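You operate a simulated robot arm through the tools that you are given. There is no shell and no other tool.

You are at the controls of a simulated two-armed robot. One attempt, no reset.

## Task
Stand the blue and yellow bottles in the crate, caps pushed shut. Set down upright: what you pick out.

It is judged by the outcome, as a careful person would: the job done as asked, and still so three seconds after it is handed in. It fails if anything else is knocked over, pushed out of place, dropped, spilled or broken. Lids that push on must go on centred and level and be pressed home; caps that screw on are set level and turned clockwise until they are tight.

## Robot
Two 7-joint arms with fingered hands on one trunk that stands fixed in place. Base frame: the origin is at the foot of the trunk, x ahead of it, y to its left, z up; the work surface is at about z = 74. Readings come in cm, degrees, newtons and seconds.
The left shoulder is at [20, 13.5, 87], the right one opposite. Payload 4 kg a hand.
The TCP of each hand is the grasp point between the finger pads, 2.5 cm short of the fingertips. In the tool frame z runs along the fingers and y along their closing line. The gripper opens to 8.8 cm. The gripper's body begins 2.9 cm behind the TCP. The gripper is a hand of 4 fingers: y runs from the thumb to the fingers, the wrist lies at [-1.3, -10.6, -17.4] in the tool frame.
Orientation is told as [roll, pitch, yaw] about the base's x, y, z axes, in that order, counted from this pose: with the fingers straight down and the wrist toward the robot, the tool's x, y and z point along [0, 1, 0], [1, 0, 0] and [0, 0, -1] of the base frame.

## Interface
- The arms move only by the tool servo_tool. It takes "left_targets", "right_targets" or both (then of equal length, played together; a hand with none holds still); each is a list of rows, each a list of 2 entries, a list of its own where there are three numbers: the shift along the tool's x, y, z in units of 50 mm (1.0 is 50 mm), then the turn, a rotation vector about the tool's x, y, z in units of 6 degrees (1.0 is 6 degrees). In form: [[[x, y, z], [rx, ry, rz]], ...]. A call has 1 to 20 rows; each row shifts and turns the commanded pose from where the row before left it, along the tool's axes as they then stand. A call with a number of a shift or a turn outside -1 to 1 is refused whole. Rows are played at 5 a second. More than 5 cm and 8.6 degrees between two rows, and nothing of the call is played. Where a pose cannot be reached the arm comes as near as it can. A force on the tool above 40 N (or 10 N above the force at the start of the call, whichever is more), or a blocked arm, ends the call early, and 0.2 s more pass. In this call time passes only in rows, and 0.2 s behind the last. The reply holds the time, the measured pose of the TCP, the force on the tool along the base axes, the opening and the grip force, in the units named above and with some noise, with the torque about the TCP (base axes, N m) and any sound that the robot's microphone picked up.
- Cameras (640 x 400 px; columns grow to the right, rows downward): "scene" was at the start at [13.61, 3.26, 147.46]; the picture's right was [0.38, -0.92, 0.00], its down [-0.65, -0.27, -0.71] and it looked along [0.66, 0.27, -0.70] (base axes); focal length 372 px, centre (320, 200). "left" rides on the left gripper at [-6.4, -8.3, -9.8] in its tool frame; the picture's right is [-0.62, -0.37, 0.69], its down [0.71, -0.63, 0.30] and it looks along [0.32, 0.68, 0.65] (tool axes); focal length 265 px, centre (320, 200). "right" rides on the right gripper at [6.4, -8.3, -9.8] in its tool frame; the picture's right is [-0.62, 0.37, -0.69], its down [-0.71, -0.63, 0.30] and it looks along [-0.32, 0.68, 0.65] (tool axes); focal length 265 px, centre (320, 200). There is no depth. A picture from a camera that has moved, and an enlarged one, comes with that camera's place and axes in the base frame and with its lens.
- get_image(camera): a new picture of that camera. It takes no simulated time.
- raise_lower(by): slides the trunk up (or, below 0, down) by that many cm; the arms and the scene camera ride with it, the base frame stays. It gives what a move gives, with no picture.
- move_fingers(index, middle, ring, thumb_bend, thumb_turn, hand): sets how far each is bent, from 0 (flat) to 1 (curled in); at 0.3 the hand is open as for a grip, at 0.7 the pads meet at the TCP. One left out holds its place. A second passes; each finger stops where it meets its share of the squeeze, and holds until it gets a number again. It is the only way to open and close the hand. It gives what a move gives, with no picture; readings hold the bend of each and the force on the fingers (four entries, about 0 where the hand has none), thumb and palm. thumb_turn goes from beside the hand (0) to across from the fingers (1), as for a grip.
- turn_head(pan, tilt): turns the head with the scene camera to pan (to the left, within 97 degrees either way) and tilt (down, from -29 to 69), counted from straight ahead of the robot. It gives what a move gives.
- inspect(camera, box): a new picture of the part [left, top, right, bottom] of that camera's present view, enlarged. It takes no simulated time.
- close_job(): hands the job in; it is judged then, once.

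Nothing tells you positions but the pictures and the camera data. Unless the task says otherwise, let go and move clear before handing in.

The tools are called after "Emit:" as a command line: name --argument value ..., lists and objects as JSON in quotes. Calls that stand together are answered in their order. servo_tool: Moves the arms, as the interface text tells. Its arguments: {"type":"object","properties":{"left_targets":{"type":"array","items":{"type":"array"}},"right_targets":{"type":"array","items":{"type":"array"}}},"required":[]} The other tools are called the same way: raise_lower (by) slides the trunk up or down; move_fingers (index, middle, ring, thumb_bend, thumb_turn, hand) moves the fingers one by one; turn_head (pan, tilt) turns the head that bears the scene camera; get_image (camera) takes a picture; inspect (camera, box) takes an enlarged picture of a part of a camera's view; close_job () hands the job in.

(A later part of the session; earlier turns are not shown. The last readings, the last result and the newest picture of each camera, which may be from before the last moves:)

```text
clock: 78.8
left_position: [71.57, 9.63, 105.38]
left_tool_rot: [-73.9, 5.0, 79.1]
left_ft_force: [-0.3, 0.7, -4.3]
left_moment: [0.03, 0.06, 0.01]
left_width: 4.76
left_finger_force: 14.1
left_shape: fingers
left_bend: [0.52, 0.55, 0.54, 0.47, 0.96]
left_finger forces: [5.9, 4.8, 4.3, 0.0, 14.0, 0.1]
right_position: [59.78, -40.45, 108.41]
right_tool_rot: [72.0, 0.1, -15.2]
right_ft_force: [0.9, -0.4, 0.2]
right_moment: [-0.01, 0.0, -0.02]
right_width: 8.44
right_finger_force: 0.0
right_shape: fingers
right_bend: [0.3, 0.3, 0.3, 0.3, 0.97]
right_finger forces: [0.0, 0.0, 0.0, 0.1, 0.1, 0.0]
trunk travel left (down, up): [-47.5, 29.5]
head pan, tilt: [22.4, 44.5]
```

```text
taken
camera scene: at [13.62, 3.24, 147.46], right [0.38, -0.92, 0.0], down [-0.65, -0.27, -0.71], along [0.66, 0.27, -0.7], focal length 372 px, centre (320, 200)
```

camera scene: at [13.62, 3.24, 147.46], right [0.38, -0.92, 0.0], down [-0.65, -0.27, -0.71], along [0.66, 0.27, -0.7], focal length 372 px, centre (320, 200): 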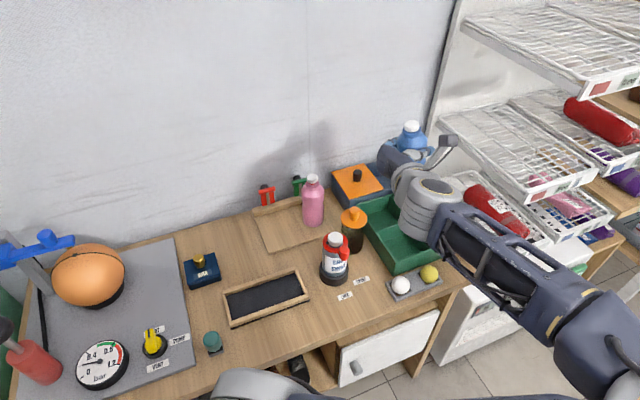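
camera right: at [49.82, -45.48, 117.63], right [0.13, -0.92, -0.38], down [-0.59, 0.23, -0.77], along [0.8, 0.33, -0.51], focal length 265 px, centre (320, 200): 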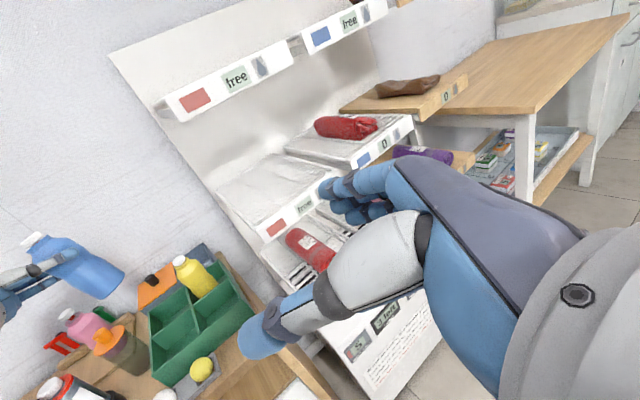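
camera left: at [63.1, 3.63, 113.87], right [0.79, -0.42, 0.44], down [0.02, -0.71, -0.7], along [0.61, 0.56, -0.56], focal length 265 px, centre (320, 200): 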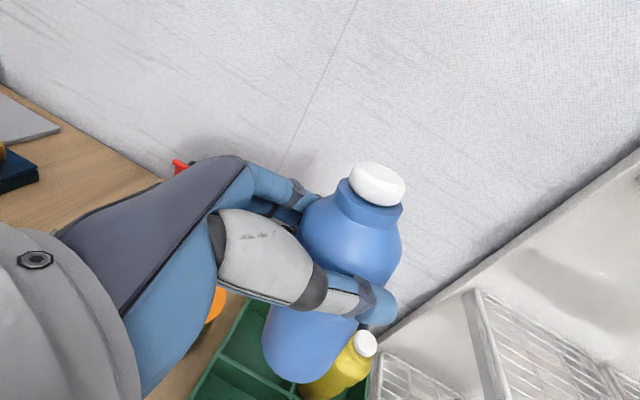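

The left hand is still not following exactly, so something still presses on the arm. I turn the head down to see where the arms touch.

Emit:
turn_head --pan -15 --tilt 60

Emit:
get_image --camera "scene"

```text
clock: 79.8
left_position: [71.68, 9.77, 105.37]
left_tool_rot: [-73.9, 5.0, 79.4]
left_ft_force: [0.2, 0.3, -4.4]
left_moment: [0.05, 0.06, -0.01]
left_width: 4.74
left_finger_force: 14.3
left_shape: fingers
left_bend: [0.52, 0.55, 0.54, 0.47, 0.96]
left_finger forces: [5.8, 4.9, 4.2, 0.0, 13.9, 0.0]
right_position: [59.71, -40.41, 108.45]
right_tool_rot: [72.1, -0.1, -15.1]
right_ft_force: [0.1, 0.0, -0.3]
right_moment: [0.0, -0.01, -0.04]
right_width: 8.46
right_finger_force: 0.1
right_shape: fingers
right_bend: [0.3, 0.3, 0.3, 0.3, 0.97]
right_finger forces: [0.0, 0.1, 0.0, 0.0, 0.0, 0.1]
trunk travel left (down, up): [-47.5, 29.5]
head pan, tilt: [-15.0, 60.0]
```

```text
taken
camera scene: at [12.51, -1.58, 145.45], right [-0.26, -0.97, 0.0], down [-0.84, 0.22, -0.5], along [0.48, -0.13, -0.87], focal length 372 px, centre (320, 200)
```

scene: 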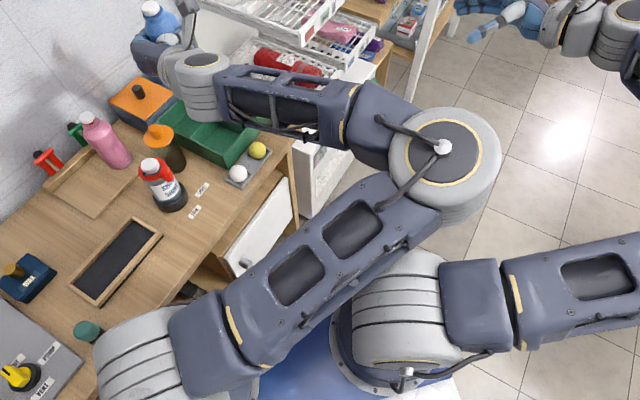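

The left upper arm is crossing over the right shoulder and resting against it, so this elbow posture won't do for lowering. I turn the hand back step by step to bring the elbow back to the left side, watching from above.

Emit:
servo_tool --left_targets '[[[-0.1, 0.1, 0], [0.7925, 0, 0.2575]], [[-0.1, 0.1, 0], [0.7925, 0, 0.2575]], [[0, 0.1, 0], [0.7925, 0, 0.2575]]]'

Emit:
get_image --camera "scene"

```text
clock: 80.6
left_position: [72.24, 11.5, 105.23]
left_tool_rot: [-72.2, 0.3, 64.8]
left_ft_force: [0.0, 0.3, -4.0]
left_moment: [0.04, 0.04, 0.0]
left_width: 4.75
left_finger_force: 14.4
left_shape: fingers
left_bend: [0.52, 0.55, 0.54, 0.47, 0.96]
left_finger forces: [5.8, 4.6, 4.2, 0.1, 14.0, 0.1]
right_position: [60.07, -40.19, 108.41]
right_tool_rot: [72.1, 0.0, -15.0]
right_ft_force: [-0.6, 0.1, -0.4]
right_moment: [0.0, 0.01, -0.05]
right_width: 8.45
right_finger_force: 0.0
right_shape: fingers
right_bend: [0.3, 0.3, 0.3, 0.3, 0.97]
right_finger forces: [0.0, 0.0, 0.0, 0.1, 0.0, 0.0]
trunk travel left (down, up): [-47.5, 29.5]
head pan, tilt: [-15.0, 60.0]
```

```text
taken
camera scene: at [12.5, -1.6, 145.44], right [-0.26, -0.97, 0.0], down [-0.84, 0.22, -0.5], along [0.48, -0.13, -0.87], focal length 372 px, centre (320, 200)
```

scene: 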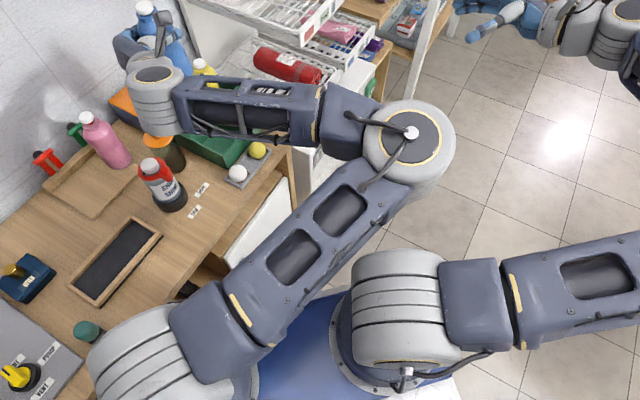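

Now the hand is level again, the upper arm is clear of the right shoulder, and the yaw is 65 degrees. I keep this posture, move the bottle over the near compartment, and plan to lower it with the trunk rather than the arm.

Emit:
servo_tool --left_targets '[[[-0.0185, -0.212, 0.057], [0, 0, 0]], [[-0.0185, -0.212, 0.057], [0, 0, 0]], [[-0.0185, -0.212, 0.057], [0, 0, 0]], [[-0.0185, -0.212, 0.057], [0, 0, 0]]]'

Emit:
get_image --camera "scene"

Emit:
get_image --camera "right"

Emit:
get_image --camera "left"

```text
clock: 81.8
left_position: [72.01, 13.9, 105.25]
left_tool_rot: [-71.9, 0.0, 72.4]
left_ft_force: [-1.2, 0.7, -3.4]
left_moment: [0.06, 0.06, 0.0]
left_width: 4.76
left_finger_force: 14.1
left_shape: fingers
left_bend: [0.52, 0.55, 0.54, 0.47, 0.96]
left_finger forces: [5.9, 4.6, 4.0, 0.0, 14.0, 0.1]
right_position: [59.92, -40.44, 108.41]
right_tool_rot: [72.2, 0.0, -15.4]
right_ft_force: [0.2, -0.6, 0.1]
right_moment: [-0.02, 0.0, 0.02]
right_width: 8.45
right_finger_force: 0.0
right_shape: fingers
right_bend: [0.3, 0.3, 0.3, 0.3, 0.97]
right_finger forces: [0.1, 0.0, 0.0, 0.0, 0.1, 0.0]
trunk travel left (down, up): [-47.5, 29.5]
head pan, tilt: [-15.0, 60.0]
stopped in row 4 (left hand): the arm was blocked; the commanded pose is now the measured one
```

```text
taken
camera scene: at [12.51, -1.59, 145.45], right [-0.26, -0.97, 0.0], down [-0.84, 0.22, -0.5], along [0.48, -0.13, -0.87], focal length 372 px, centre (320, 200)
```

scene: 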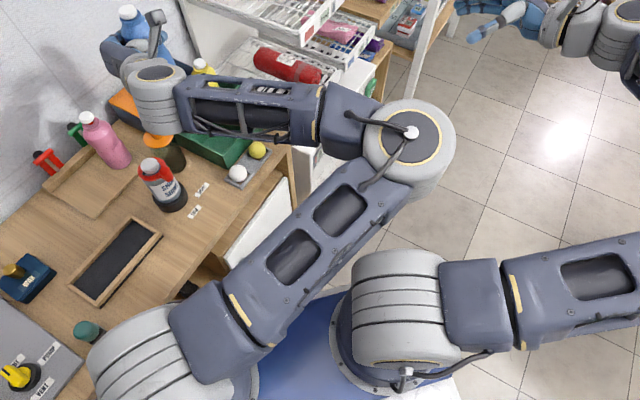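

```text
taken
camera right: at [49.78, -45.52, 117.6], right [0.13, -0.92, -0.38], down [-0.59, 0.23, -0.77], along [0.8, 0.32, -0.51], focal length 265 px, centre (320, 200)
```

right: 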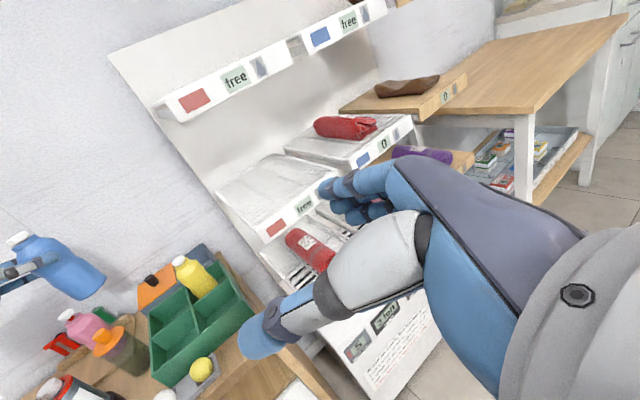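

```text
taken
camera left: at [62.56, 8.23, 114.35], right [0.7, -0.61, 0.37], down [-0.13, -0.62, -0.77], along [0.7, 0.49, -0.51], focal length 265 px, centre (320, 200)
```

left: 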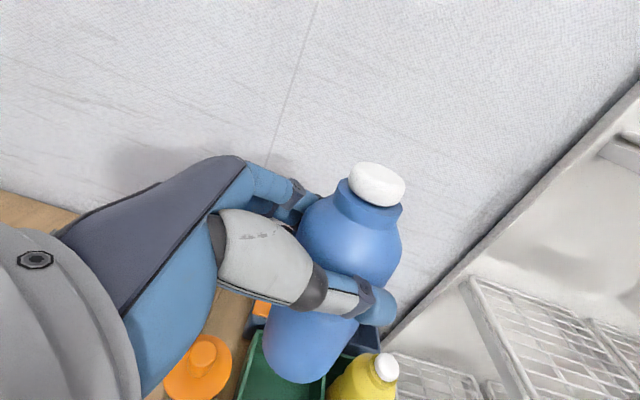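

The forearm is blocked again, but the same wrist position with less yaw puts the bottle right over the near compartment. I swing the hand around the wrist toward yaw 50, in small steps.

Emit:
servo_tool --left_targets '[[[-0.027, -0.315, 0.082], [0.8876, 0, 0.2884]], [[-0.036, -0.305, 0.111], [0.8876, 0, 0.2884]]]'

Emit:
get_image --camera "scene"

```text
clock: 82.4
left_position: [71.97, 10.42, 105.39]
left_tool_rot: [-71.9, 0.0, 61.1]
left_ft_force: [0.6, -0.5, -4.6]
left_moment: [0.08, 0.04, 0.0]
left_width: 4.77
left_finger_force: 13.9
left_shape: fingers
left_bend: [0.52, 0.55, 0.54, 0.47, 0.96]
left_finger forces: [5.9, 4.6, 3.8, 0.0, 14.0, 0.0]
right_position: [59.91, -40.5, 108.34]
right_tool_rot: [72.1, 0.0, -15.1]
right_ft_force: [0.4, 0.1, 0.9]
right_moment: [-0.01, 0.0, 0.02]
right_width: 8.47
right_finger_force: 0.0
right_shape: fingers
right_bend: [0.3, 0.3, 0.3, 0.3, 0.97]
right_finger forces: [0.0, 0.1, 0.0, 0.0, 0.0, 0.1]
trunk travel left (down, up): [-47.5, 29.5]
head pan, tilt: [-15.0, 60.0]
```

```text
taken
camera scene: at [12.51, -1.59, 145.45], right [-0.26, -0.97, 0.0], down [-0.84, 0.22, -0.5], along [0.48, -0.13, -0.87], focal length 372 px, centre (320, 200)
```

scene: 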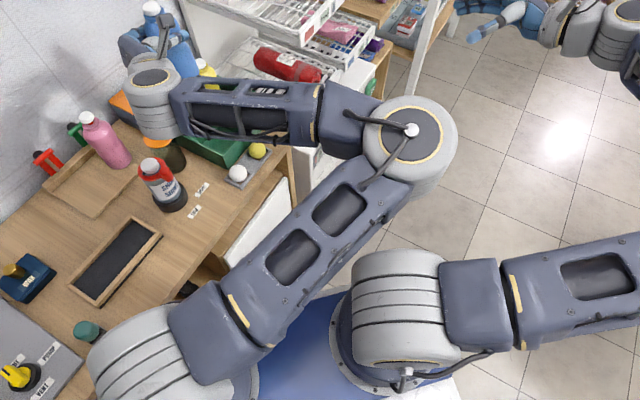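

That follows well. I continue the swing for the remaining two steps.

Emit:
servo_tool --left_targets '[[[-0.045, -0.3, 0.139], [0.8876, 0, 0.2884]], [[-0.054, -0.28, 0.165], [0.8876, 0, 0.2884]]]'

Emit:
get_image --camera "scene"

Emit:
get_image --camera "left"

Emit:
get_image --camera "right"

```text
clock: 83.0
left_position: [71.64, 7.16, 105.23]
left_tool_rot: [-71.9, 0.0, 49.7]
left_ft_force: [0.0, 0.4, -4.0]
left_moment: [0.1, 0.06, -0.02]
left_width: 4.77
left_finger_force: 13.9
left_shape: fingers
left_bend: [0.52, 0.55, 0.54, 0.47, 0.96]
left_finger forces: [6.0, 4.7, 3.8, 0.0, 13.9, 0.0]
right_position: [59.99, -40.34, 108.38]
right_tool_rot: [72.2, 0.0, -15.1]
right_ft_force: [0.1, -0.4, -0.1]
right_moment: [0.02, -0.02, 0.02]
right_width: 8.44
right_finger_force: 0.0
right_shape: fingers
right_bend: [0.3, 0.3, 0.3, 0.3, 0.97]
right_finger forces: [0.0, 0.1, 0.0, 0.0, 0.0, 0.0]
trunk travel left (down, up): [-47.5, 29.5]
head pan, tilt: [-15.0, 60.0]
```

```text
taken
camera scene: at [12.51, -1.59, 145.44], right [-0.26, -0.97, 0.0], down [-0.84, 0.22, -0.5], along [0.48, -0.13, -0.87], focal length 372 px, centre (320, 200)
```

scene: 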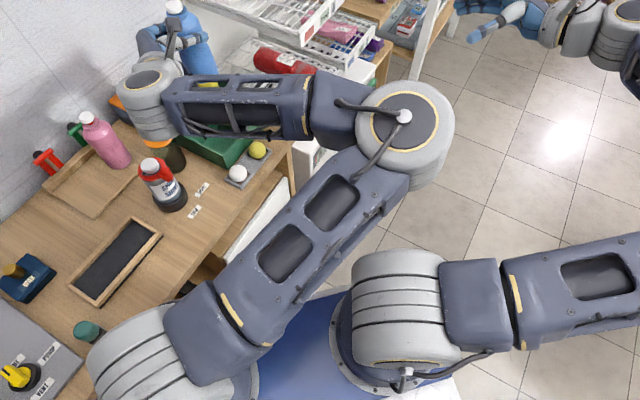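

```text
taken
camera left: at [60.75, 5.6, 114.42], right [0.41, -0.83, 0.37], down [-0.36, -0.52, -0.77], along [0.84, 0.19, -0.51], focal length 265 px, centre (320, 200)
```

left: 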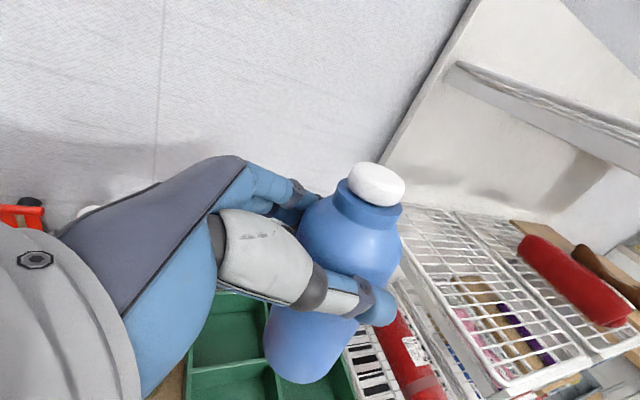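

```text
taken
camera right: at [49.8, -45.49, 117.61], right [0.13, -0.92, -0.38], down [-0.59, 0.23, -0.77], along [0.8, 0.33, -0.51], focal length 265 px, centre (320, 200)
```

right: 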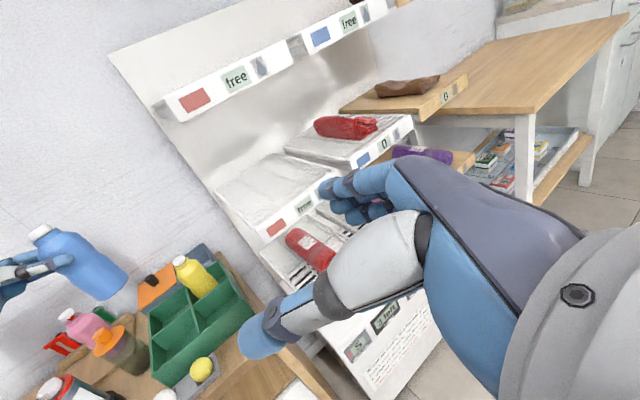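

The bottle is now centred over the near compartment, at about (72.4, 6.2), and hangs level. I lower everything with the trunk by 11 cm first; the arms are clear of the table edge.

Emit:
raise_lower --by -11

Emit:
turn_head --pan 12 --tilt 50

Emit:
get_image --camera "scene"

Emit:
get_image --camera "left"

Emit:
get_image --camera "right"

```text
clock: 84.5
left_position: [71.77, 7.3, 94.43]
left_tool_rot: [-71.9, 0.0, 49.9]
left_ft_force: [0.7, 0.1, -3.8]
left_moment: [0.06, 0.05, 0.0]
left_width: 4.78
left_finger_force: 13.9
left_shape: fingers
left_bend: [0.52, 0.55, 0.54, 0.47, 0.96]
left_finger forces: [6.0, 4.6, 3.9, 0.0, 13.8, 0.0]
right_position: [59.86, -40.39, 97.35]
right_tool_rot: [72.1, 0.1, -15.2]
right_ft_force: [-0.5, 0.3, 0.5]
right_moment: [0.0, -0.01, 0.04]
right_width: 8.46
right_finger_force: 0.0
right_shape: fingers
right_bend: [0.3, 0.3, 0.3, 0.3, 0.97]
right_finger forces: [0.1, 0.0, 0.0, 0.0, 0.1, 0.0]
trunk travel left (down, up): [-36.5, 40.5]
head pan, tilt: [-15.0, 60.0]
```

```text
clock: 85.4
left_position: [71.69, 7.26, 94.18]
left_tool_rot: [-71.9, 0.0, 50.0]
left_ft_force: [-0.1, -0.1, -4.1]
left_moment: [0.07, 0.02, 0.03]
left_width: 4.79
left_finger_force: 14.2
left_shape: fingers
left_bend: [0.52, 0.55, 0.54, 0.47, 0.96]
left_finger forces: [5.9, 4.7, 3.9, 0.1, 13.8, 0.0]
right_position: [59.73, -40.47, 97.43]
right_tool_rot: [72.2, 0.0, -15.2]
right_ft_force: [0.2, -0.2, 0.1]
right_moment: [0.0, 0.01, 0.02]
right_width: 8.43
right_finger_force: 0.0
right_shape: fingers
right_bend: [0.3, 0.3, 0.3, 0.3, 0.97]
right_finger forces: [0.1, 0.1, 0.1, 0.1, 0.0, 0.0]
trunk travel left (down, up): [-36.5, 40.5]
head pan, tilt: [12.0, 50.0]
```

```text
taken
camera scene: at [13.6, 1.73, 135.7], right [0.21, -0.98, 0.0], down [-0.75, -0.16, -0.64], along [0.63, 0.13, -0.77], focal length 372 px, centre (320, 200)
```

scene: 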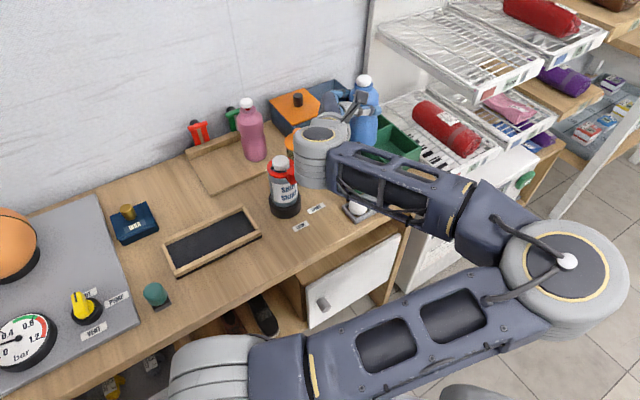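

```text
taken
camera left: at [60.76, 5.61, 103.44], right [0.41, -0.83, 0.37], down [-0.35, -0.53, -0.77], along [0.84, 0.19, -0.51], focal length 265 px, centre (320, 200)
```

left: 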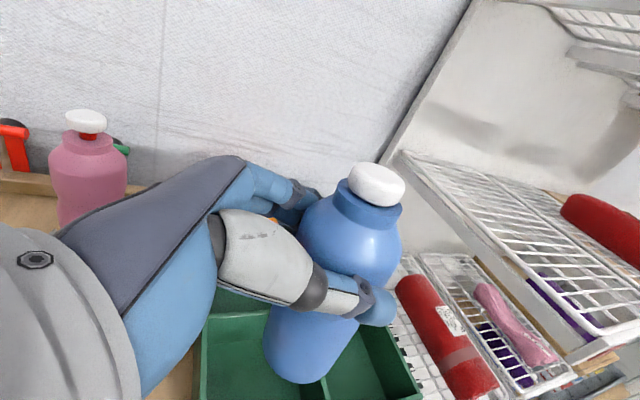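

```text
taken
camera right: at [49.79, -45.49, 106.61], right [0.13, -0.92, -0.38], down [-0.59, 0.23, -0.77], along [0.8, 0.33, -0.51], focal length 265 px, centre (320, 200)
```

right: 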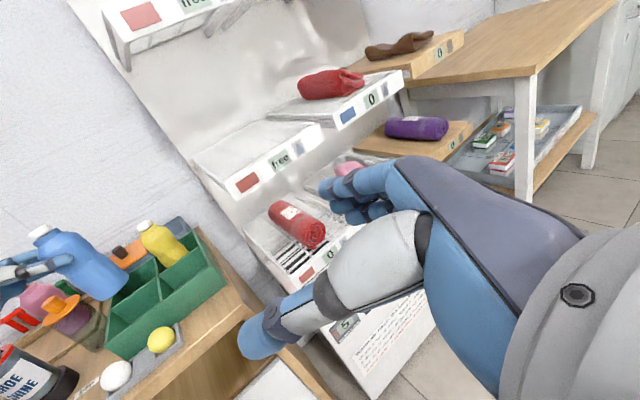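

The trunk lowering works smoothly. I zoom in to check the bottle's alignment with the near compartment.

Emit:
inspect --camera "scene" --box '[270, 60, 450, 230]'

Emit:
inspect --camera "right" --box '[0, 200, 250, 400]'

Emit:
inspect --camera "left" --box '[170, 200, 450, 400]'

```text
2.35 times, centred on (360, 145) of scene
camera zoom: at [13.6, 1.73, 135.7], right [0.21, -0.98, 0.0], down [-0.75, -0.16, -0.64], along [0.63, 0.13, -0.77], focal length 875 px, centre (226, 329)
```

zoom: 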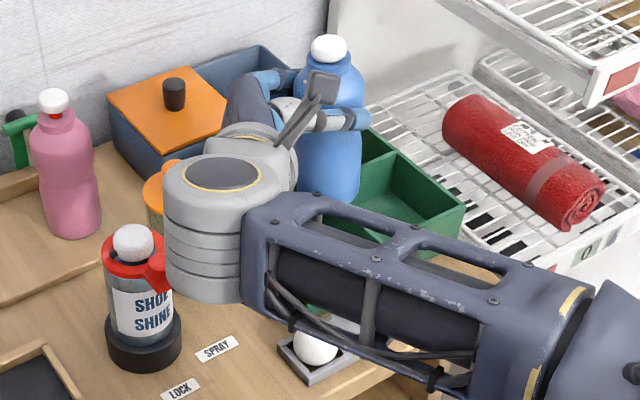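

```text
2.00 times, centred on (125, 300) of right
camera zoom: at [49.79, -45.49, 106.61], right [0.13, -0.92, -0.38], down [-0.59, 0.23, -0.77], along [0.8, 0.33, -0.51], focal length 531 px, centre (710, 0)
```

zoom: 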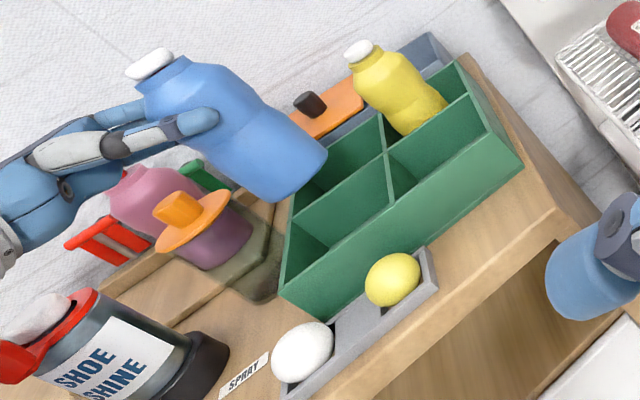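

```text
2.00 times, centred on (310, 300) of left
camera zoom: at [60.76, 5.61, 103.44], right [0.41, -0.83, 0.37], down [-0.35, -0.53, -0.77], along [0.84, 0.19, -0.51], focal length 531 px, centre (340, 0)
```

zoom: 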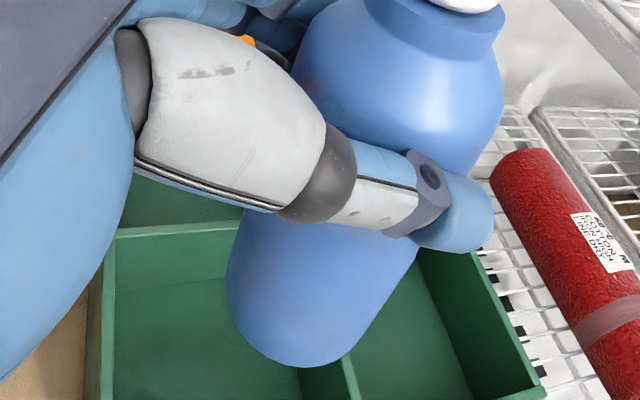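

The right camera confirms the bottle will come down in the middle of the near compartment. I lower 4.5 cm more, to rim height, and check.

Emit:
raise_lower --by -4.5

Emit:
inspect --camera "right" --box '[0, 150, 250, 350]'

Emit:
inspect --camera "left" --box '[170, 200, 450, 400]'

Emit:
inspect --camera "scene" --box '[270, 60, 450, 230]'

```text
clock: 86.2
left_position: [71.62, 7.15, 89.83]
left_tool_rot: [-71.9, 0.0, 50.0]
left_ft_force: [0.3, 0.8, -4.8]
left_moment: [0.06, 0.03, 0.0]
left_width: 4.76
left_finger_force: 14.3
left_shape: fingers
left_bend: [0.52, 0.55, 0.54, 0.47, 0.96]
left_finger forces: [6.0, 4.7, 3.8, 0.1, 13.8, 0.0]
right_position: [59.88, -40.47, 92.9]
right_tool_rot: [72.2, 0.0, -15.2]
right_ft_force: [0.5, 0.4, -0.2]
right_moment: [-0.03, -0.02, 0.0]
right_width: 8.43
right_finger_force: 0.2
right_shape: fingers
right_bend: [0.3, 0.3, 0.3, 0.3, 0.97]
right_finger forces: [0.0, 0.0, 0.1, 0.0, 0.1, 0.0]
trunk travel left (down, up): [-32.0, 45.0]
head pan, tilt: [12.0, 50.0]
```

```text
2.00 times, centred on (125, 250) of right
camera zoom: at [49.79, -45.49, 102.12], right [0.13, -0.92, -0.38], down [-0.59, 0.23, -0.77], along [0.8, 0.33, -0.51], focal length 531 px, centre (710, 100)
```

zoom: 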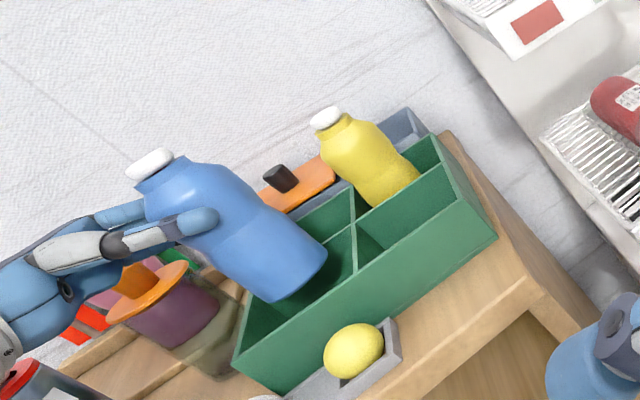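

```text
2.00 times, centred on (310, 300) of left
camera zoom: at [60.76, 5.61, 98.95], right [0.41, -0.83, 0.37], down [-0.35, -0.53, -0.77], along [0.84, 0.19, -0.51], focal length 531 px, centre (340, 0)
```

zoom: 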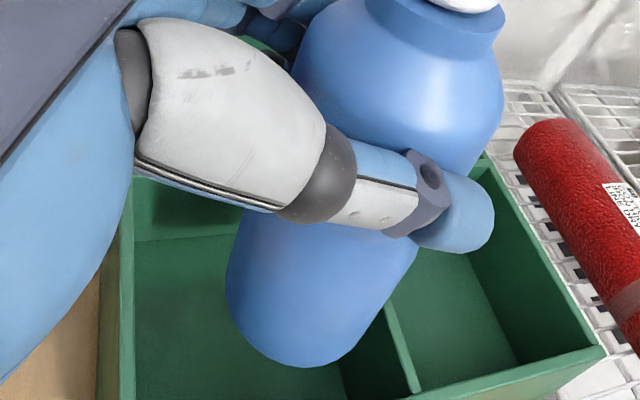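

```text
2.35 times, centred on (360, 145) of scene
camera zoom: at [13.6, 1.74, 131.21], right [0.21, -0.98, 0.0], down [-0.75, -0.16, -0.64], along [0.63, 0.13, -0.77], focal length 875 px, centre (226, 329)
```

zoom: 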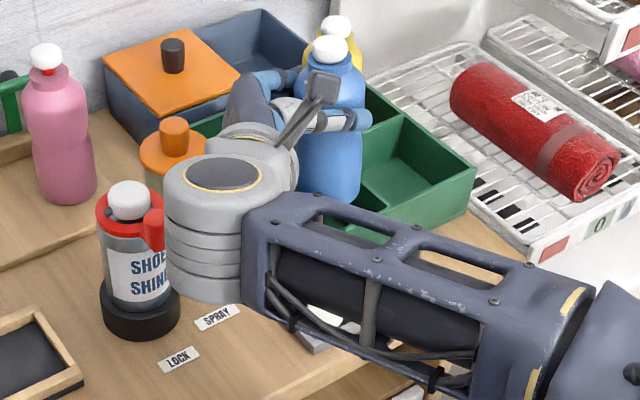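

The bottle base is at rim height and inside the compartment outline. I nudge it half a centimetre toward the compartment's centre and lower 3 cm more.

Emit:
servo_tool --left_targets '[[[-0.005, 0.09, 0.015], [0, 0, 0]]]'

Emit:
raise_lower --by -2.5

Emit:
inspect --camera "right" --box '[0, 120, 250, 320]'

Emit:
inspect --camera "left" --box '[170, 200, 450, 400]'

```text
clock: 86.6
left_position: [72.09, 7.63, 89.79]
left_tool_rot: [-72.0, 0.0, 49.9]
left_ft_force: [0.8, 0.2, -3.6]
left_moment: [0.08, 0.05, 0.0]
left_width: 4.76
left_finger_force: 14.4
left_shape: fingers
left_bend: [0.52, 0.55, 0.54, 0.47, 0.96]
left_finger forces: [6.1, 4.5, 3.9, 0.0, 13.8, 0.0]
right_position: [59.81, -40.32, 92.97]
right_tool_rot: [72.2, 0.0, -15.2]
right_ft_force: [0.7, 0.2, -0.3]
right_moment: [-0.01, 0.02, 0.0]
right_width: 8.43
right_finger_force: 0.2
right_shape: fingers
right_bend: [0.3, 0.3, 0.3, 0.3, 0.97]
right_finger forces: [0.0, 0.0, 0.0, 0.0, 0.0, 0.0]
trunk travel left (down, up): [-32.0, 45.0]
head pan, tilt: [12.0, 50.0]
```

```text
clock: 87.3
left_position: [72.17, 7.49, 87.36]
left_tool_rot: [-71.9, -0.1, 49.8]
left_ft_force: [-0.4, 0.0, -3.8]
left_moment: [0.06, 0.0, -0.02]
left_width: 4.77
left_finger_force: 13.7
left_shape: fingers
left_bend: [0.52, 0.55, 0.54, 0.47, 0.96]
left_finger forces: [6.0, 4.6, 3.9, 0.0, 13.8, 0.0]
right_position: [59.9, -40.34, 90.39]
right_tool_rot: [72.3, 0.0, -15.2]
right_ft_force: [0.1, 0.0, -0.7]
right_moment: [-0.01, -0.05, 0.0]
right_width: 8.44
right_finger_force: 0.1
right_shape: fingers
right_bend: [0.3, 0.3, 0.3, 0.3, 0.97]
right_finger forces: [0.0, 0.0, 0.0, 0.0, 0.0, 0.0]
trunk travel left (down, up): [-29.5, 47.5]
head pan, tilt: [12.0, 50.0]
```

```text
2.00 times, centred on (125, 220) of right
camera zoom: at [49.79, -45.49, 99.61], right [0.13, -0.92, -0.38], down [-0.59, 0.23, -0.77], along [0.8, 0.33, -0.51], focal length 531 px, centre (710, 160)
```

zoom: 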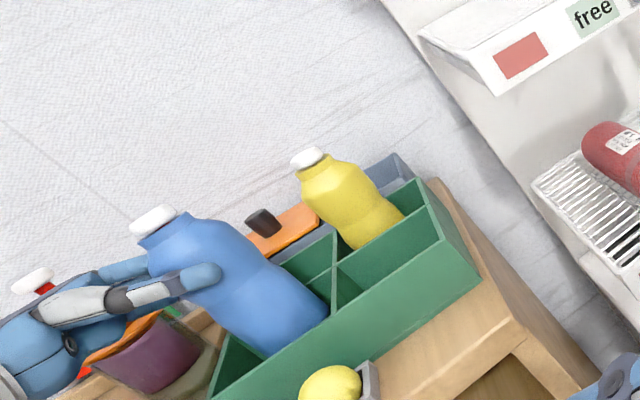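

```text
2.00 times, centred on (310, 300) of left
camera zoom: at [61.21, 5.9, 96.49], right [0.41, -0.83, 0.37], down [-0.35, -0.53, -0.77], along [0.84, 0.19, -0.51], focal length 531 px, centre (340, 0)
```

zoom: 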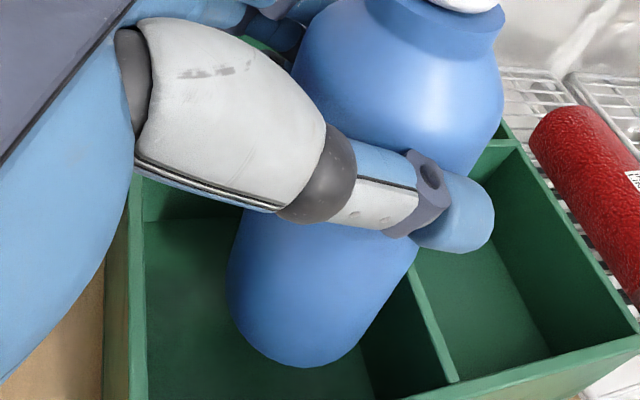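

The bottle is inside the compartment, clear of all walls. I continue down with the trunk.

Emit:
raise_lower --by -2.5

Emit:
inspect --camera "left" --box '[170, 200, 450, 400]'

Emit:
inspect --camera "scene" --box '[270, 30, 450, 220]'

```text
clock: 88.0
left_position: [72.17, 7.44, 84.77]
left_tool_rot: [-72.0, 0.0, 49.9]
left_ft_force: [-0.6, 0.5, -3.8]
left_moment: [0.06, 0.03, -0.02]
left_width: 4.76
left_finger_force: 14.2
left_shape: fingers
left_bend: [0.52, 0.55, 0.54, 0.47, 0.96]
left_finger forces: [6.0, 4.6, 3.9, 0.0, 13.8, 0.0]
right_position: [59.87, -40.42, 87.99]
right_tool_rot: [72.2, 0.0, -15.2]
right_ft_force: [-0.1, 0.3, -0.5]
right_moment: [0.0, -0.03, 0.01]
right_width: 8.48
right_finger_force: 0.0
right_shape: fingers
right_bend: [0.3, 0.3, 0.3, 0.3, 0.97]
right_finger forces: [0.0, 0.0, 0.0, 0.1, 0.1, 0.0]
trunk travel left (down, up): [-27.0, 50.0]
head pan, tilt: [12.0, 50.0]
```

```text
2.00 times, centred on (310, 300) of left
camera zoom: at [61.21, 5.9, 93.99], right [0.41, -0.83, 0.37], down [-0.35, -0.53, -0.77], along [0.84, 0.19, -0.51], focal length 531 px, centre (340, 0)
```

zoom: 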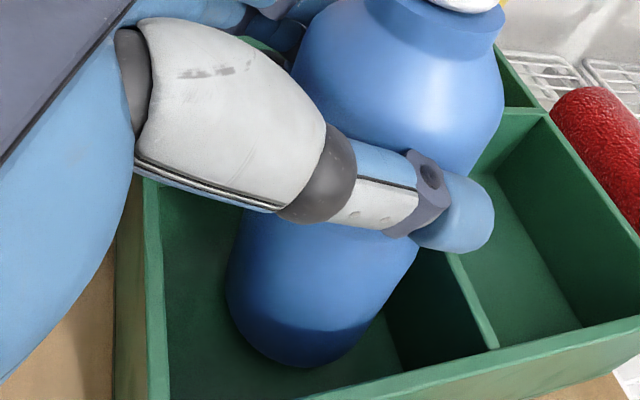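

```text
2.11 times, centred on (360, 125) of scene
camera zoom: at [13.6, 1.74, 126.2], right [0.21, -0.98, 0.0], down [-0.75, -0.16, -0.64], along [0.63, 0.13, -0.77], focal length 783 px, centre (236, 358)
```

zoom: 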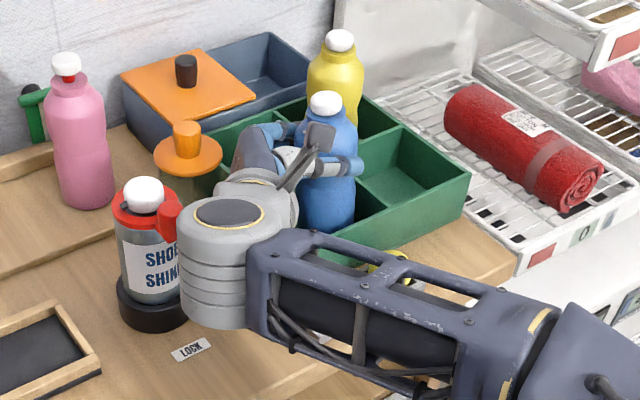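

Only about a centimetre remains, and all clearances look fine. I lower the last bit in small trunk steps, watching the force.

Emit:
raise_lower --by -0.6

Emit:
raise_lower --by -0.25

```text
clock: 88.6
left_position: [72.03, 7.54, 84.19]
left_tool_rot: [-71.9, 0.0, 49.9]
left_ft_force: [0.7, 0.4, -4.3]
left_moment: [0.08, 0.04, 0.01]
left_width: 4.77
left_finger_force: 14.0
left_shape: fingers
left_bend: [0.52, 0.55, 0.54, 0.47, 0.96]
left_finger forces: [6.0, 4.5, 3.7, 0.0, 13.9, 0.0]
right_position: [59.97, -40.47, 87.29]
right_tool_rot: [72.2, 0.0, -15.2]
right_ft_force: [-0.2, 0.0, 0.1]
right_moment: [0.01, -0.01, 0.02]
right_width: 8.46
right_finger_force: 0.1
right_shape: fingers
right_bend: [0.3, 0.3, 0.3, 0.3, 0.97]
right_finger forces: [0.0, 0.0, 0.0, 0.1, 0.0, 0.1]
trunk travel left (down, up): [-26.4, 50.6]
head pan, tilt: [12.0, 50.0]
```

```text
clock: 89.1
left_position: [72.06, 7.51, 83.99]
left_tool_rot: [-72.0, 0.0, 49.9]
left_ft_force: [0.4, -1.6, 3.4]
left_moment: [0.06, -0.1, -0.02]
left_width: 4.77
left_finger_force: 13.6
left_shape: fingers
left_bend: [0.52, 0.55, 0.54, 0.47, 0.95]
left_finger forces: [5.6, 4.2, 3.9, 0.0, 13.7, 0.0]
right_position: [59.9, -40.37, 86.89]
right_tool_rot: [72.2, 0.0, -15.3]
right_ft_force: [0.6, 0.3, -0.9]
right_moment: [0.01, -0.02, -0.03]
right_width: 8.45
right_finger_force: 0.1
right_shape: fingers
right_bend: [0.3, 0.3, 0.3, 0.3, 0.97]
right_finger forces: [0.0, 0.1, 0.1, 0.0, 0.1, 0.0]
trunk travel left (down, up): [-26.1, 50.9]
head pan, tilt: [12.0, 50.0]
```

The force changed to +3.4 N, so the bottle rests on the crate floor. I open the left hand just enough to release.

Emit:
move_fingers --hand "left" --index 0.42 --middle 0.42 --ring 0.42 --thumb_bend 0.35

Emit:
inspect --camera "left" --box '[170, 140, 450, 340]'

Emit:
inspect --camera "scene" --box '[270, 30, 450, 220]'

Emit:
inspect --camera "right" --box '[0, 120, 250, 320]'

```text
clock: 90.1
left_position: [72.2, 7.42, 83.9]
left_tool_rot: [-72.0, 0.1, 49.9]
left_ft_force: [-0.2, 0.1, -0.6]
left_moment: [0.03, -0.01, 0.0]
left_width: 6.76
left_finger_force: 0.4
left_shape: fingers
left_bend: [0.42, 0.42, 0.42, 0.34, 0.98]
left_finger forces: [0.1, 0.1, 0.0, 0.1, 0.9, 0.1]
right_position: [59.77, -40.49, 87.04]
right_tool_rot: [72.2, 0.0, -15.1]
right_ft_force: [-0.1, -0.4, 0.9]
right_moment: [0.02, 0.02, -0.01]
right_width: 8.46
right_finger_force: 0.0
right_shape: fingers
right_bend: [0.3, 0.3, 0.3, 0.3, 0.97]
right_finger forces: [0.0, 0.1, 0.1, 0.1, 0.0, 0.0]
trunk travel left (down, up): [-26.1, 50.9]
head pan, tilt: [12.0, 50.0]
```

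```text
2.00 times, centred on (310, 240) of left
camera zoom: at [61.21, 5.9, 93.14], right [0.41, -0.83, 0.37], down [-0.35, -0.53, -0.77], along [0.84, 0.19, -0.51], focal length 531 px, centre (340, 120)
```

zoom: 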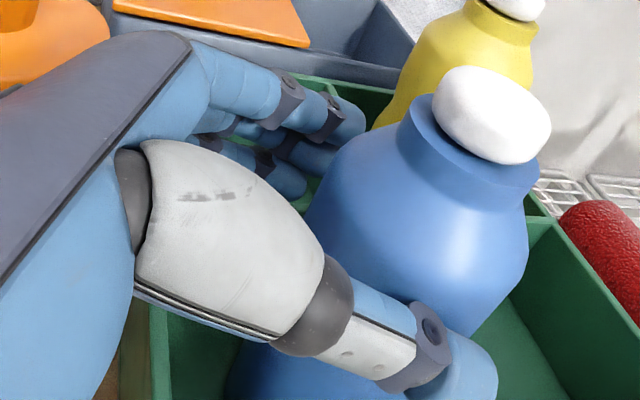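

```text
2.11 times, centred on (360, 125) of scene
camera zoom: at [13.59, 1.74, 125.35], right [0.21, -0.98, 0.0], down [-0.75, -0.16, -0.64], along [0.63, 0.13, -0.77], focal length 783 px, centre (236, 358)
```

zoom: 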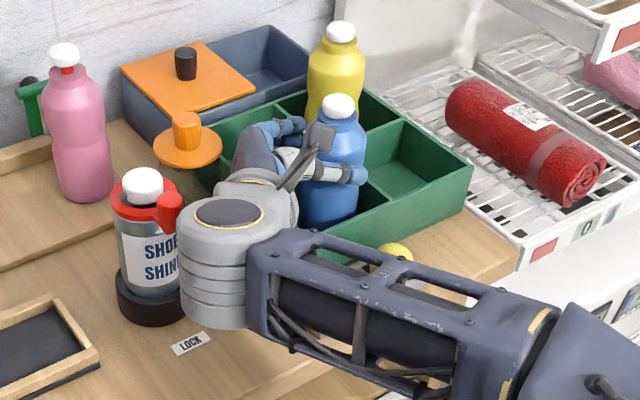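

```text
2.00 times, centred on (125, 220) of right
camera zoom: at [49.78, -45.49, 96.26], right [0.13, -0.92, -0.38], down [-0.59, 0.23, -0.77], along [0.8, 0.33, -0.51], focal length 531 px, centre (710, 160)
```

zoom: 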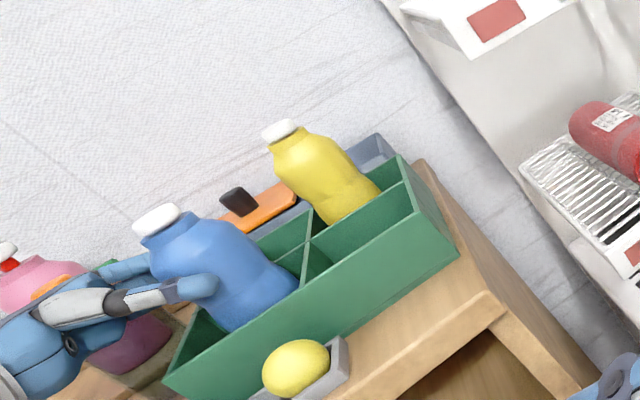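

The thumb still touches lightly, so I open it further before rising.

Emit:
move_fingers --hand "left" --thumb_bend 0.24

Emit:
inspect --camera "left" --box '[170, 140, 450, 340]'

Emit:
inspect --camera "right" --box '[0, 120, 250, 320]'

```text
clock: 91.1
left_position: [72.09, 7.47, 83.85]
left_tool_rot: [-71.9, 0.0, 49.9]
left_ft_force: [0.7, -0.5, -1.0]
left_moment: [-0.01, 0.02, -0.02]
left_width: 7.58
left_finger_force: 0.0
left_shape: fingers
left_bend: [0.42, 0.42, 0.42, 0.24, 0.98]
left_finger forces: [0.0, 0.1, 0.1, 0.0, 0.0, 0.0]
right_position: [59.91, -40.45, 87.12]
right_tool_rot: [72.1, 0.0, -15.2]
right_ft_force: [0.1, 1.1, 0.9]
right_moment: [0.02, 0.0, 0.01]
right_width: 8.45
right_finger_force: 0.0
right_shape: fingers
right_bend: [0.3, 0.3, 0.3, 0.3, 0.97]
right_finger forces: [0.1, 0.1, 0.0, 0.0, 0.1, 0.1]
trunk travel left (down, up): [-26.1, 50.9]
head pan, tilt: [12.0, 50.0]
```

```text
2.00 times, centred on (310, 240) of left
camera zoom: at [61.21, 5.9, 93.14], right [0.41, -0.83, 0.37], down [-0.35, -0.53, -0.77], along [0.84, 0.19, -0.51], focal length 531 px, centre (340, 120)
```

zoom: 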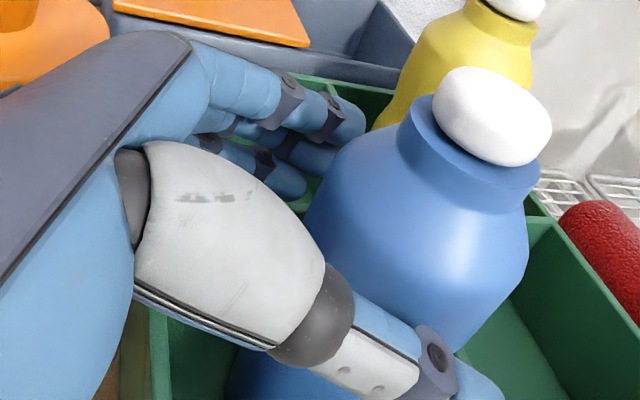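

```text
2.00 times, centred on (125, 220) of right
camera zoom: at [49.79, -45.49, 96.26], right [0.13, -0.92, -0.38], down [-0.59, 0.23, -0.77], along [0.8, 0.33, -0.51], focal length 531 px, centre (710, 160)
```

zoom: 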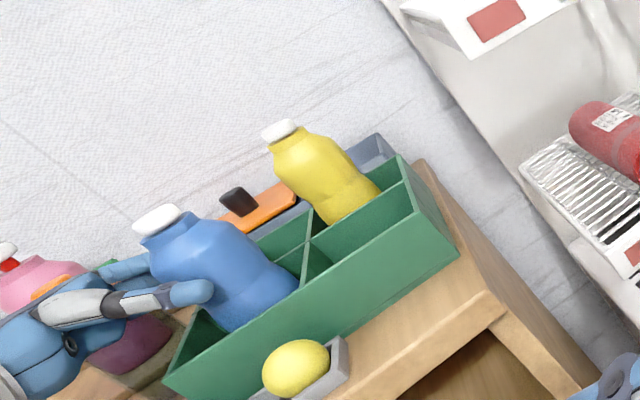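

The bottle stands free with no contact. I raise the trunk a few centimetres and check that the bottle stays.

Emit:
raise_lower --by 4

Emit:
inspect --camera "left" --box '[170, 140, 450, 340]'

Emit:
inspect --camera "right" --box '[0, 150, 250, 350]'

```text
clock: 92.0
left_position: [72.24, 7.62, 88.0]
left_tool_rot: [-71.8, -0.1, 49.9]
left_ft_force: [0.7, 0.1, 1.0]
left_moment: [0.0, -0.06, -0.01]
left_width: 7.57
left_finger_force: 0.1
left_shape: fingers
left_bend: [0.42, 0.42, 0.42, 0.24, 0.98]
left_finger forces: [0.0, 0.2, 0.0, 0.1, 0.1, 0.1]
right_position: [59.89, -40.32, 91.0]
right_tool_rot: [72.2, 0.0, -15.2]
right_ft_force: [-0.8, -0.4, 0.1]
right_moment: [-0.03, 0.03, -0.03]
right_width: 8.46
right_finger_force: 0.0
right_shape: fingers
right_bend: [0.3, 0.3, 0.3, 0.3, 0.97]
right_finger forces: [0.1, 0.0, 0.1, 0.0, 0.0, 0.1]
trunk travel left (down, up): [-30.1, 46.9]
head pan, tilt: [12.0, 50.0]
```

```text
2.00 times, centred on (310, 240) of left
camera zoom: at [61.2, 5.9, 97.14], right [0.41, -0.83, 0.37], down [-0.35, -0.53, -0.77], along [0.84, 0.19, -0.51], focal length 531 px, centre (340, 120)
```

zoom: 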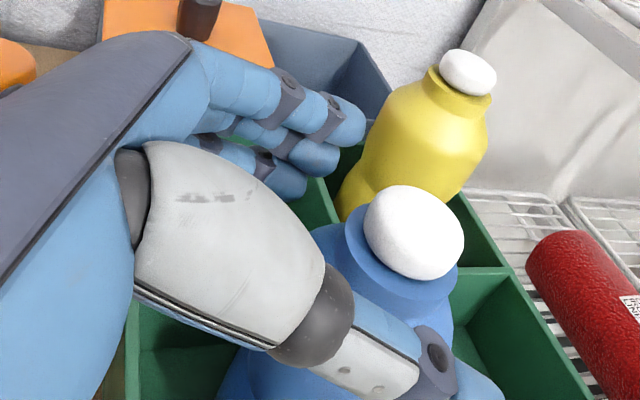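

```text
2.00 times, centred on (125, 250) of right
camera zoom: at [49.78, -45.49, 100.26], right [0.13, -0.92, -0.38], down [-0.59, 0.23, -0.77], along [0.8, 0.33, -0.51], focal length 531 px, centre (710, 100)
```

zoom: 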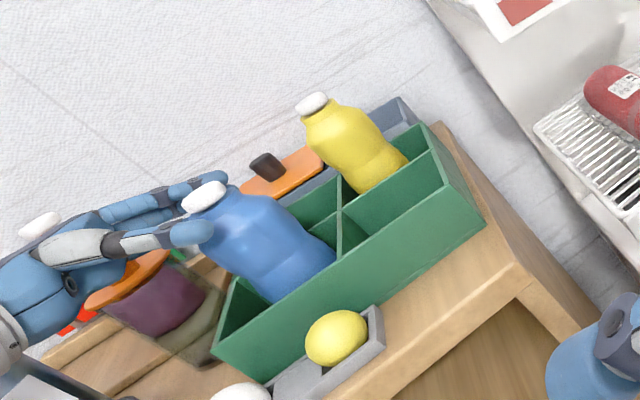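

The bottle stays in place as the hand rises around it. I raise the trunk further until the hand is well above.

Emit:
raise_lower --by 14

Emit:
get_image --camera "scene"

Emit:
get_image --camera "right"

Emit:
get_image --camera "left"

```text
clock: 93.6
left_position: [72.2, 7.47, 101.97]
left_tool_rot: [-71.9, 0.0, 49.9]
left_ft_force: [0.0, -0.2, 0.2]
left_moment: [0.01, -0.02, -0.03]
left_width: 7.57
left_finger_force: 0.1
left_shape: fingers
left_bend: [0.42, 0.42, 0.42, 0.24, 0.98]
left_finger forces: [0.0, 0.0, 0.0, 0.0, 0.1, 0.0]
right_position: [59.89, -40.39, 105.0]
right_tool_rot: [72.2, 0.0, -15.1]
right_ft_force: [-0.2, 0.5, 0.4]
right_moment: [0.01, 0.04, 0.0]
right_width: 8.44
right_finger_force: 0.1
right_shape: fingers
right_bend: [0.3, 0.3, 0.3, 0.3, 0.97]
right_finger forces: [0.0, 0.0, 0.1, 0.0, 0.0, 0.1]
trunk travel left (down, up): [-44.1, 32.9]
head pan, tilt: [12.0, 50.0]
```

```text
taken
camera scene: at [13.59, 1.74, 143.35], right [0.21, -0.98, 0.0], down [-0.75, -0.16, -0.64], along [0.63, 0.13, -0.77], focal length 372 px, centre (320, 200)
```

scene: 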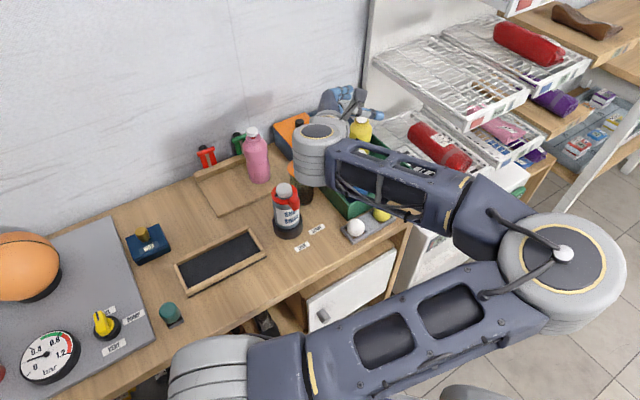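

```text
taken
camera right: at [49.79, -45.49, 114.26], right [0.13, -0.92, -0.38], down [-0.59, 0.23, -0.77], along [0.8, 0.33, -0.51], focal length 265 px, centre (320, 200)
```

right: 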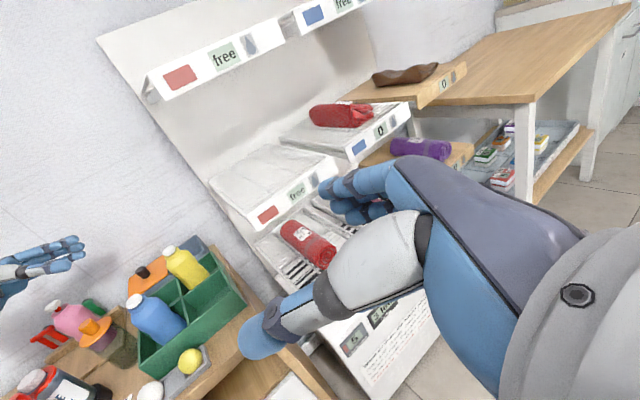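

```text
taken
camera left: at [61.21, 5.91, 111.14], right [0.41, -0.83, 0.37], down [-0.35, -0.53, -0.77], along [0.84, 0.19, -0.51], focal length 265 px, centre (320, 200)
```

left: 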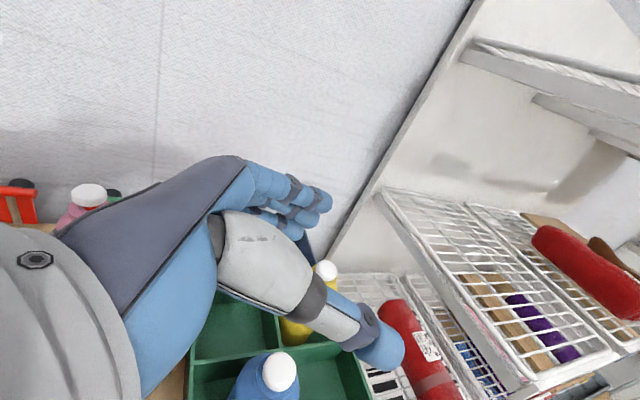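

Both bottles are in the crate. I raise the trunk further so that both hands are well clear, then check bottles and caps closely.

Emit:
raise_lower --by 16

Emit:
turn_head --pan 18 --tilt 52

Emit:
get_image --camera "scene"

Emit:
inspect --camera "right" --box '[60, 230, 280, 400]'

Emit:
get_image --camera "left"

```text
clock: 95.5
left_position: [72.12, 7.6, 117.95]
left_tool_rot: [-71.9, 0.0, 49.8]
left_ft_force: [-0.8, 0.2, -0.3]
left_moment: [-0.03, 0.0, 0.0]
left_width: 7.57
left_finger_force: 0.0
left_shape: fingers
left_bend: [0.42, 0.42, 0.42, 0.24, 0.98]
left_finger forces: [0.0, 0.1, 0.0, 0.0, 0.0, 0.0]
right_position: [59.91, -40.38, 121.04]
right_tool_rot: [72.2, 0.1, -15.1]
right_ft_force: [-0.6, -0.1, -0.3]
right_moment: [0.0, -0.01, -0.01]
right_width: 8.46
right_finger_force: 0.0
right_shape: fingers
right_bend: [0.3, 0.3, 0.3, 0.3, 0.97]
right_finger forces: [0.0, 0.0, 0.0, 0.0, 0.0, 0.0]
trunk travel left (down, up): [-60.1, 16.9]
head pan, tilt: [12.0, 50.0]
```

```text
clock: 96.1
left_position: [72.07, 7.52, 118.01]
left_tool_rot: [-72.0, 0.0, 50.0]
left_ft_force: [0.1, 0.4, -0.4]
left_moment: [-0.05, 0.0, -0.03]
left_width: 7.59
left_finger_force: 0.1
left_shape: fingers
left_bend: [0.42, 0.42, 0.42, 0.24, 0.98]
left_finger forces: [0.0, 0.0, 0.0, 0.0, 0.0, 0.0]
right_position: [59.95, -40.42, 120.97]
right_tool_rot: [72.2, 0.0, -15.2]
right_ft_force: [-0.7, -0.3, 0.0]
right_moment: [0.02, -0.04, -0.03]
right_width: 8.46
right_finger_force: 0.1
right_shape: fingers
right_bend: [0.3, 0.3, 0.3, 0.3, 0.97]
right_finger forces: [0.0, 0.0, 0.0, 0.0, 0.0, 0.0]
trunk travel left (down, up): [-60.1, 16.9]
head pan, tilt: [18.0, 52.0]
```

```text
taken
camera scene: at [13.21, 2.45, 159.09], right [0.31, -0.95, 0.0], down [-0.75, -0.24, -0.62], along [0.59, 0.19, -0.79], focal length 372 px, centre (320, 200)
```

scene: 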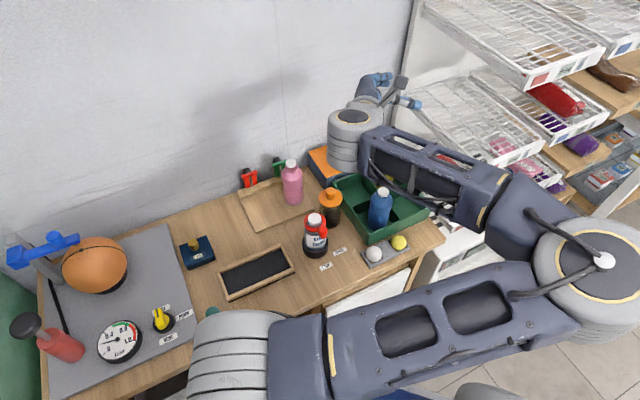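

```text
2.35 times, centred on (170, 315) of right
camera zoom: at [49.79, -45.49, 130.26], right [0.13, -0.92, -0.38], down [-0.59, 0.23, -0.77], along [0.8, 0.33, -0.51], focal length 624 px, centre (673, -71)
```

zoom: 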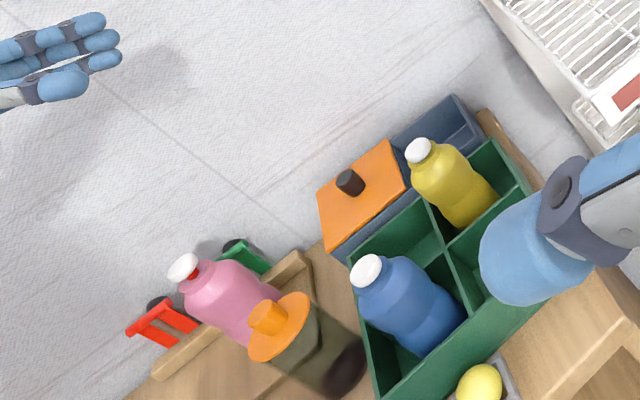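

```text
taken
camera left: at [61.21, 5.9, 127.14], right [0.41, -0.83, 0.37], down [-0.35, -0.53, -0.77], along [0.84, 0.19, -0.51], focal length 265 px, centre (320, 200)
```

left: 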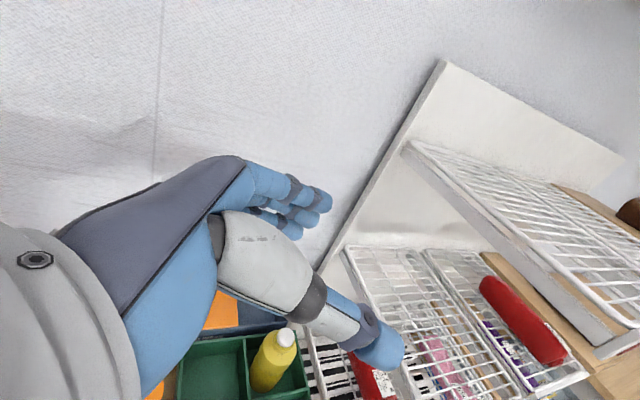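

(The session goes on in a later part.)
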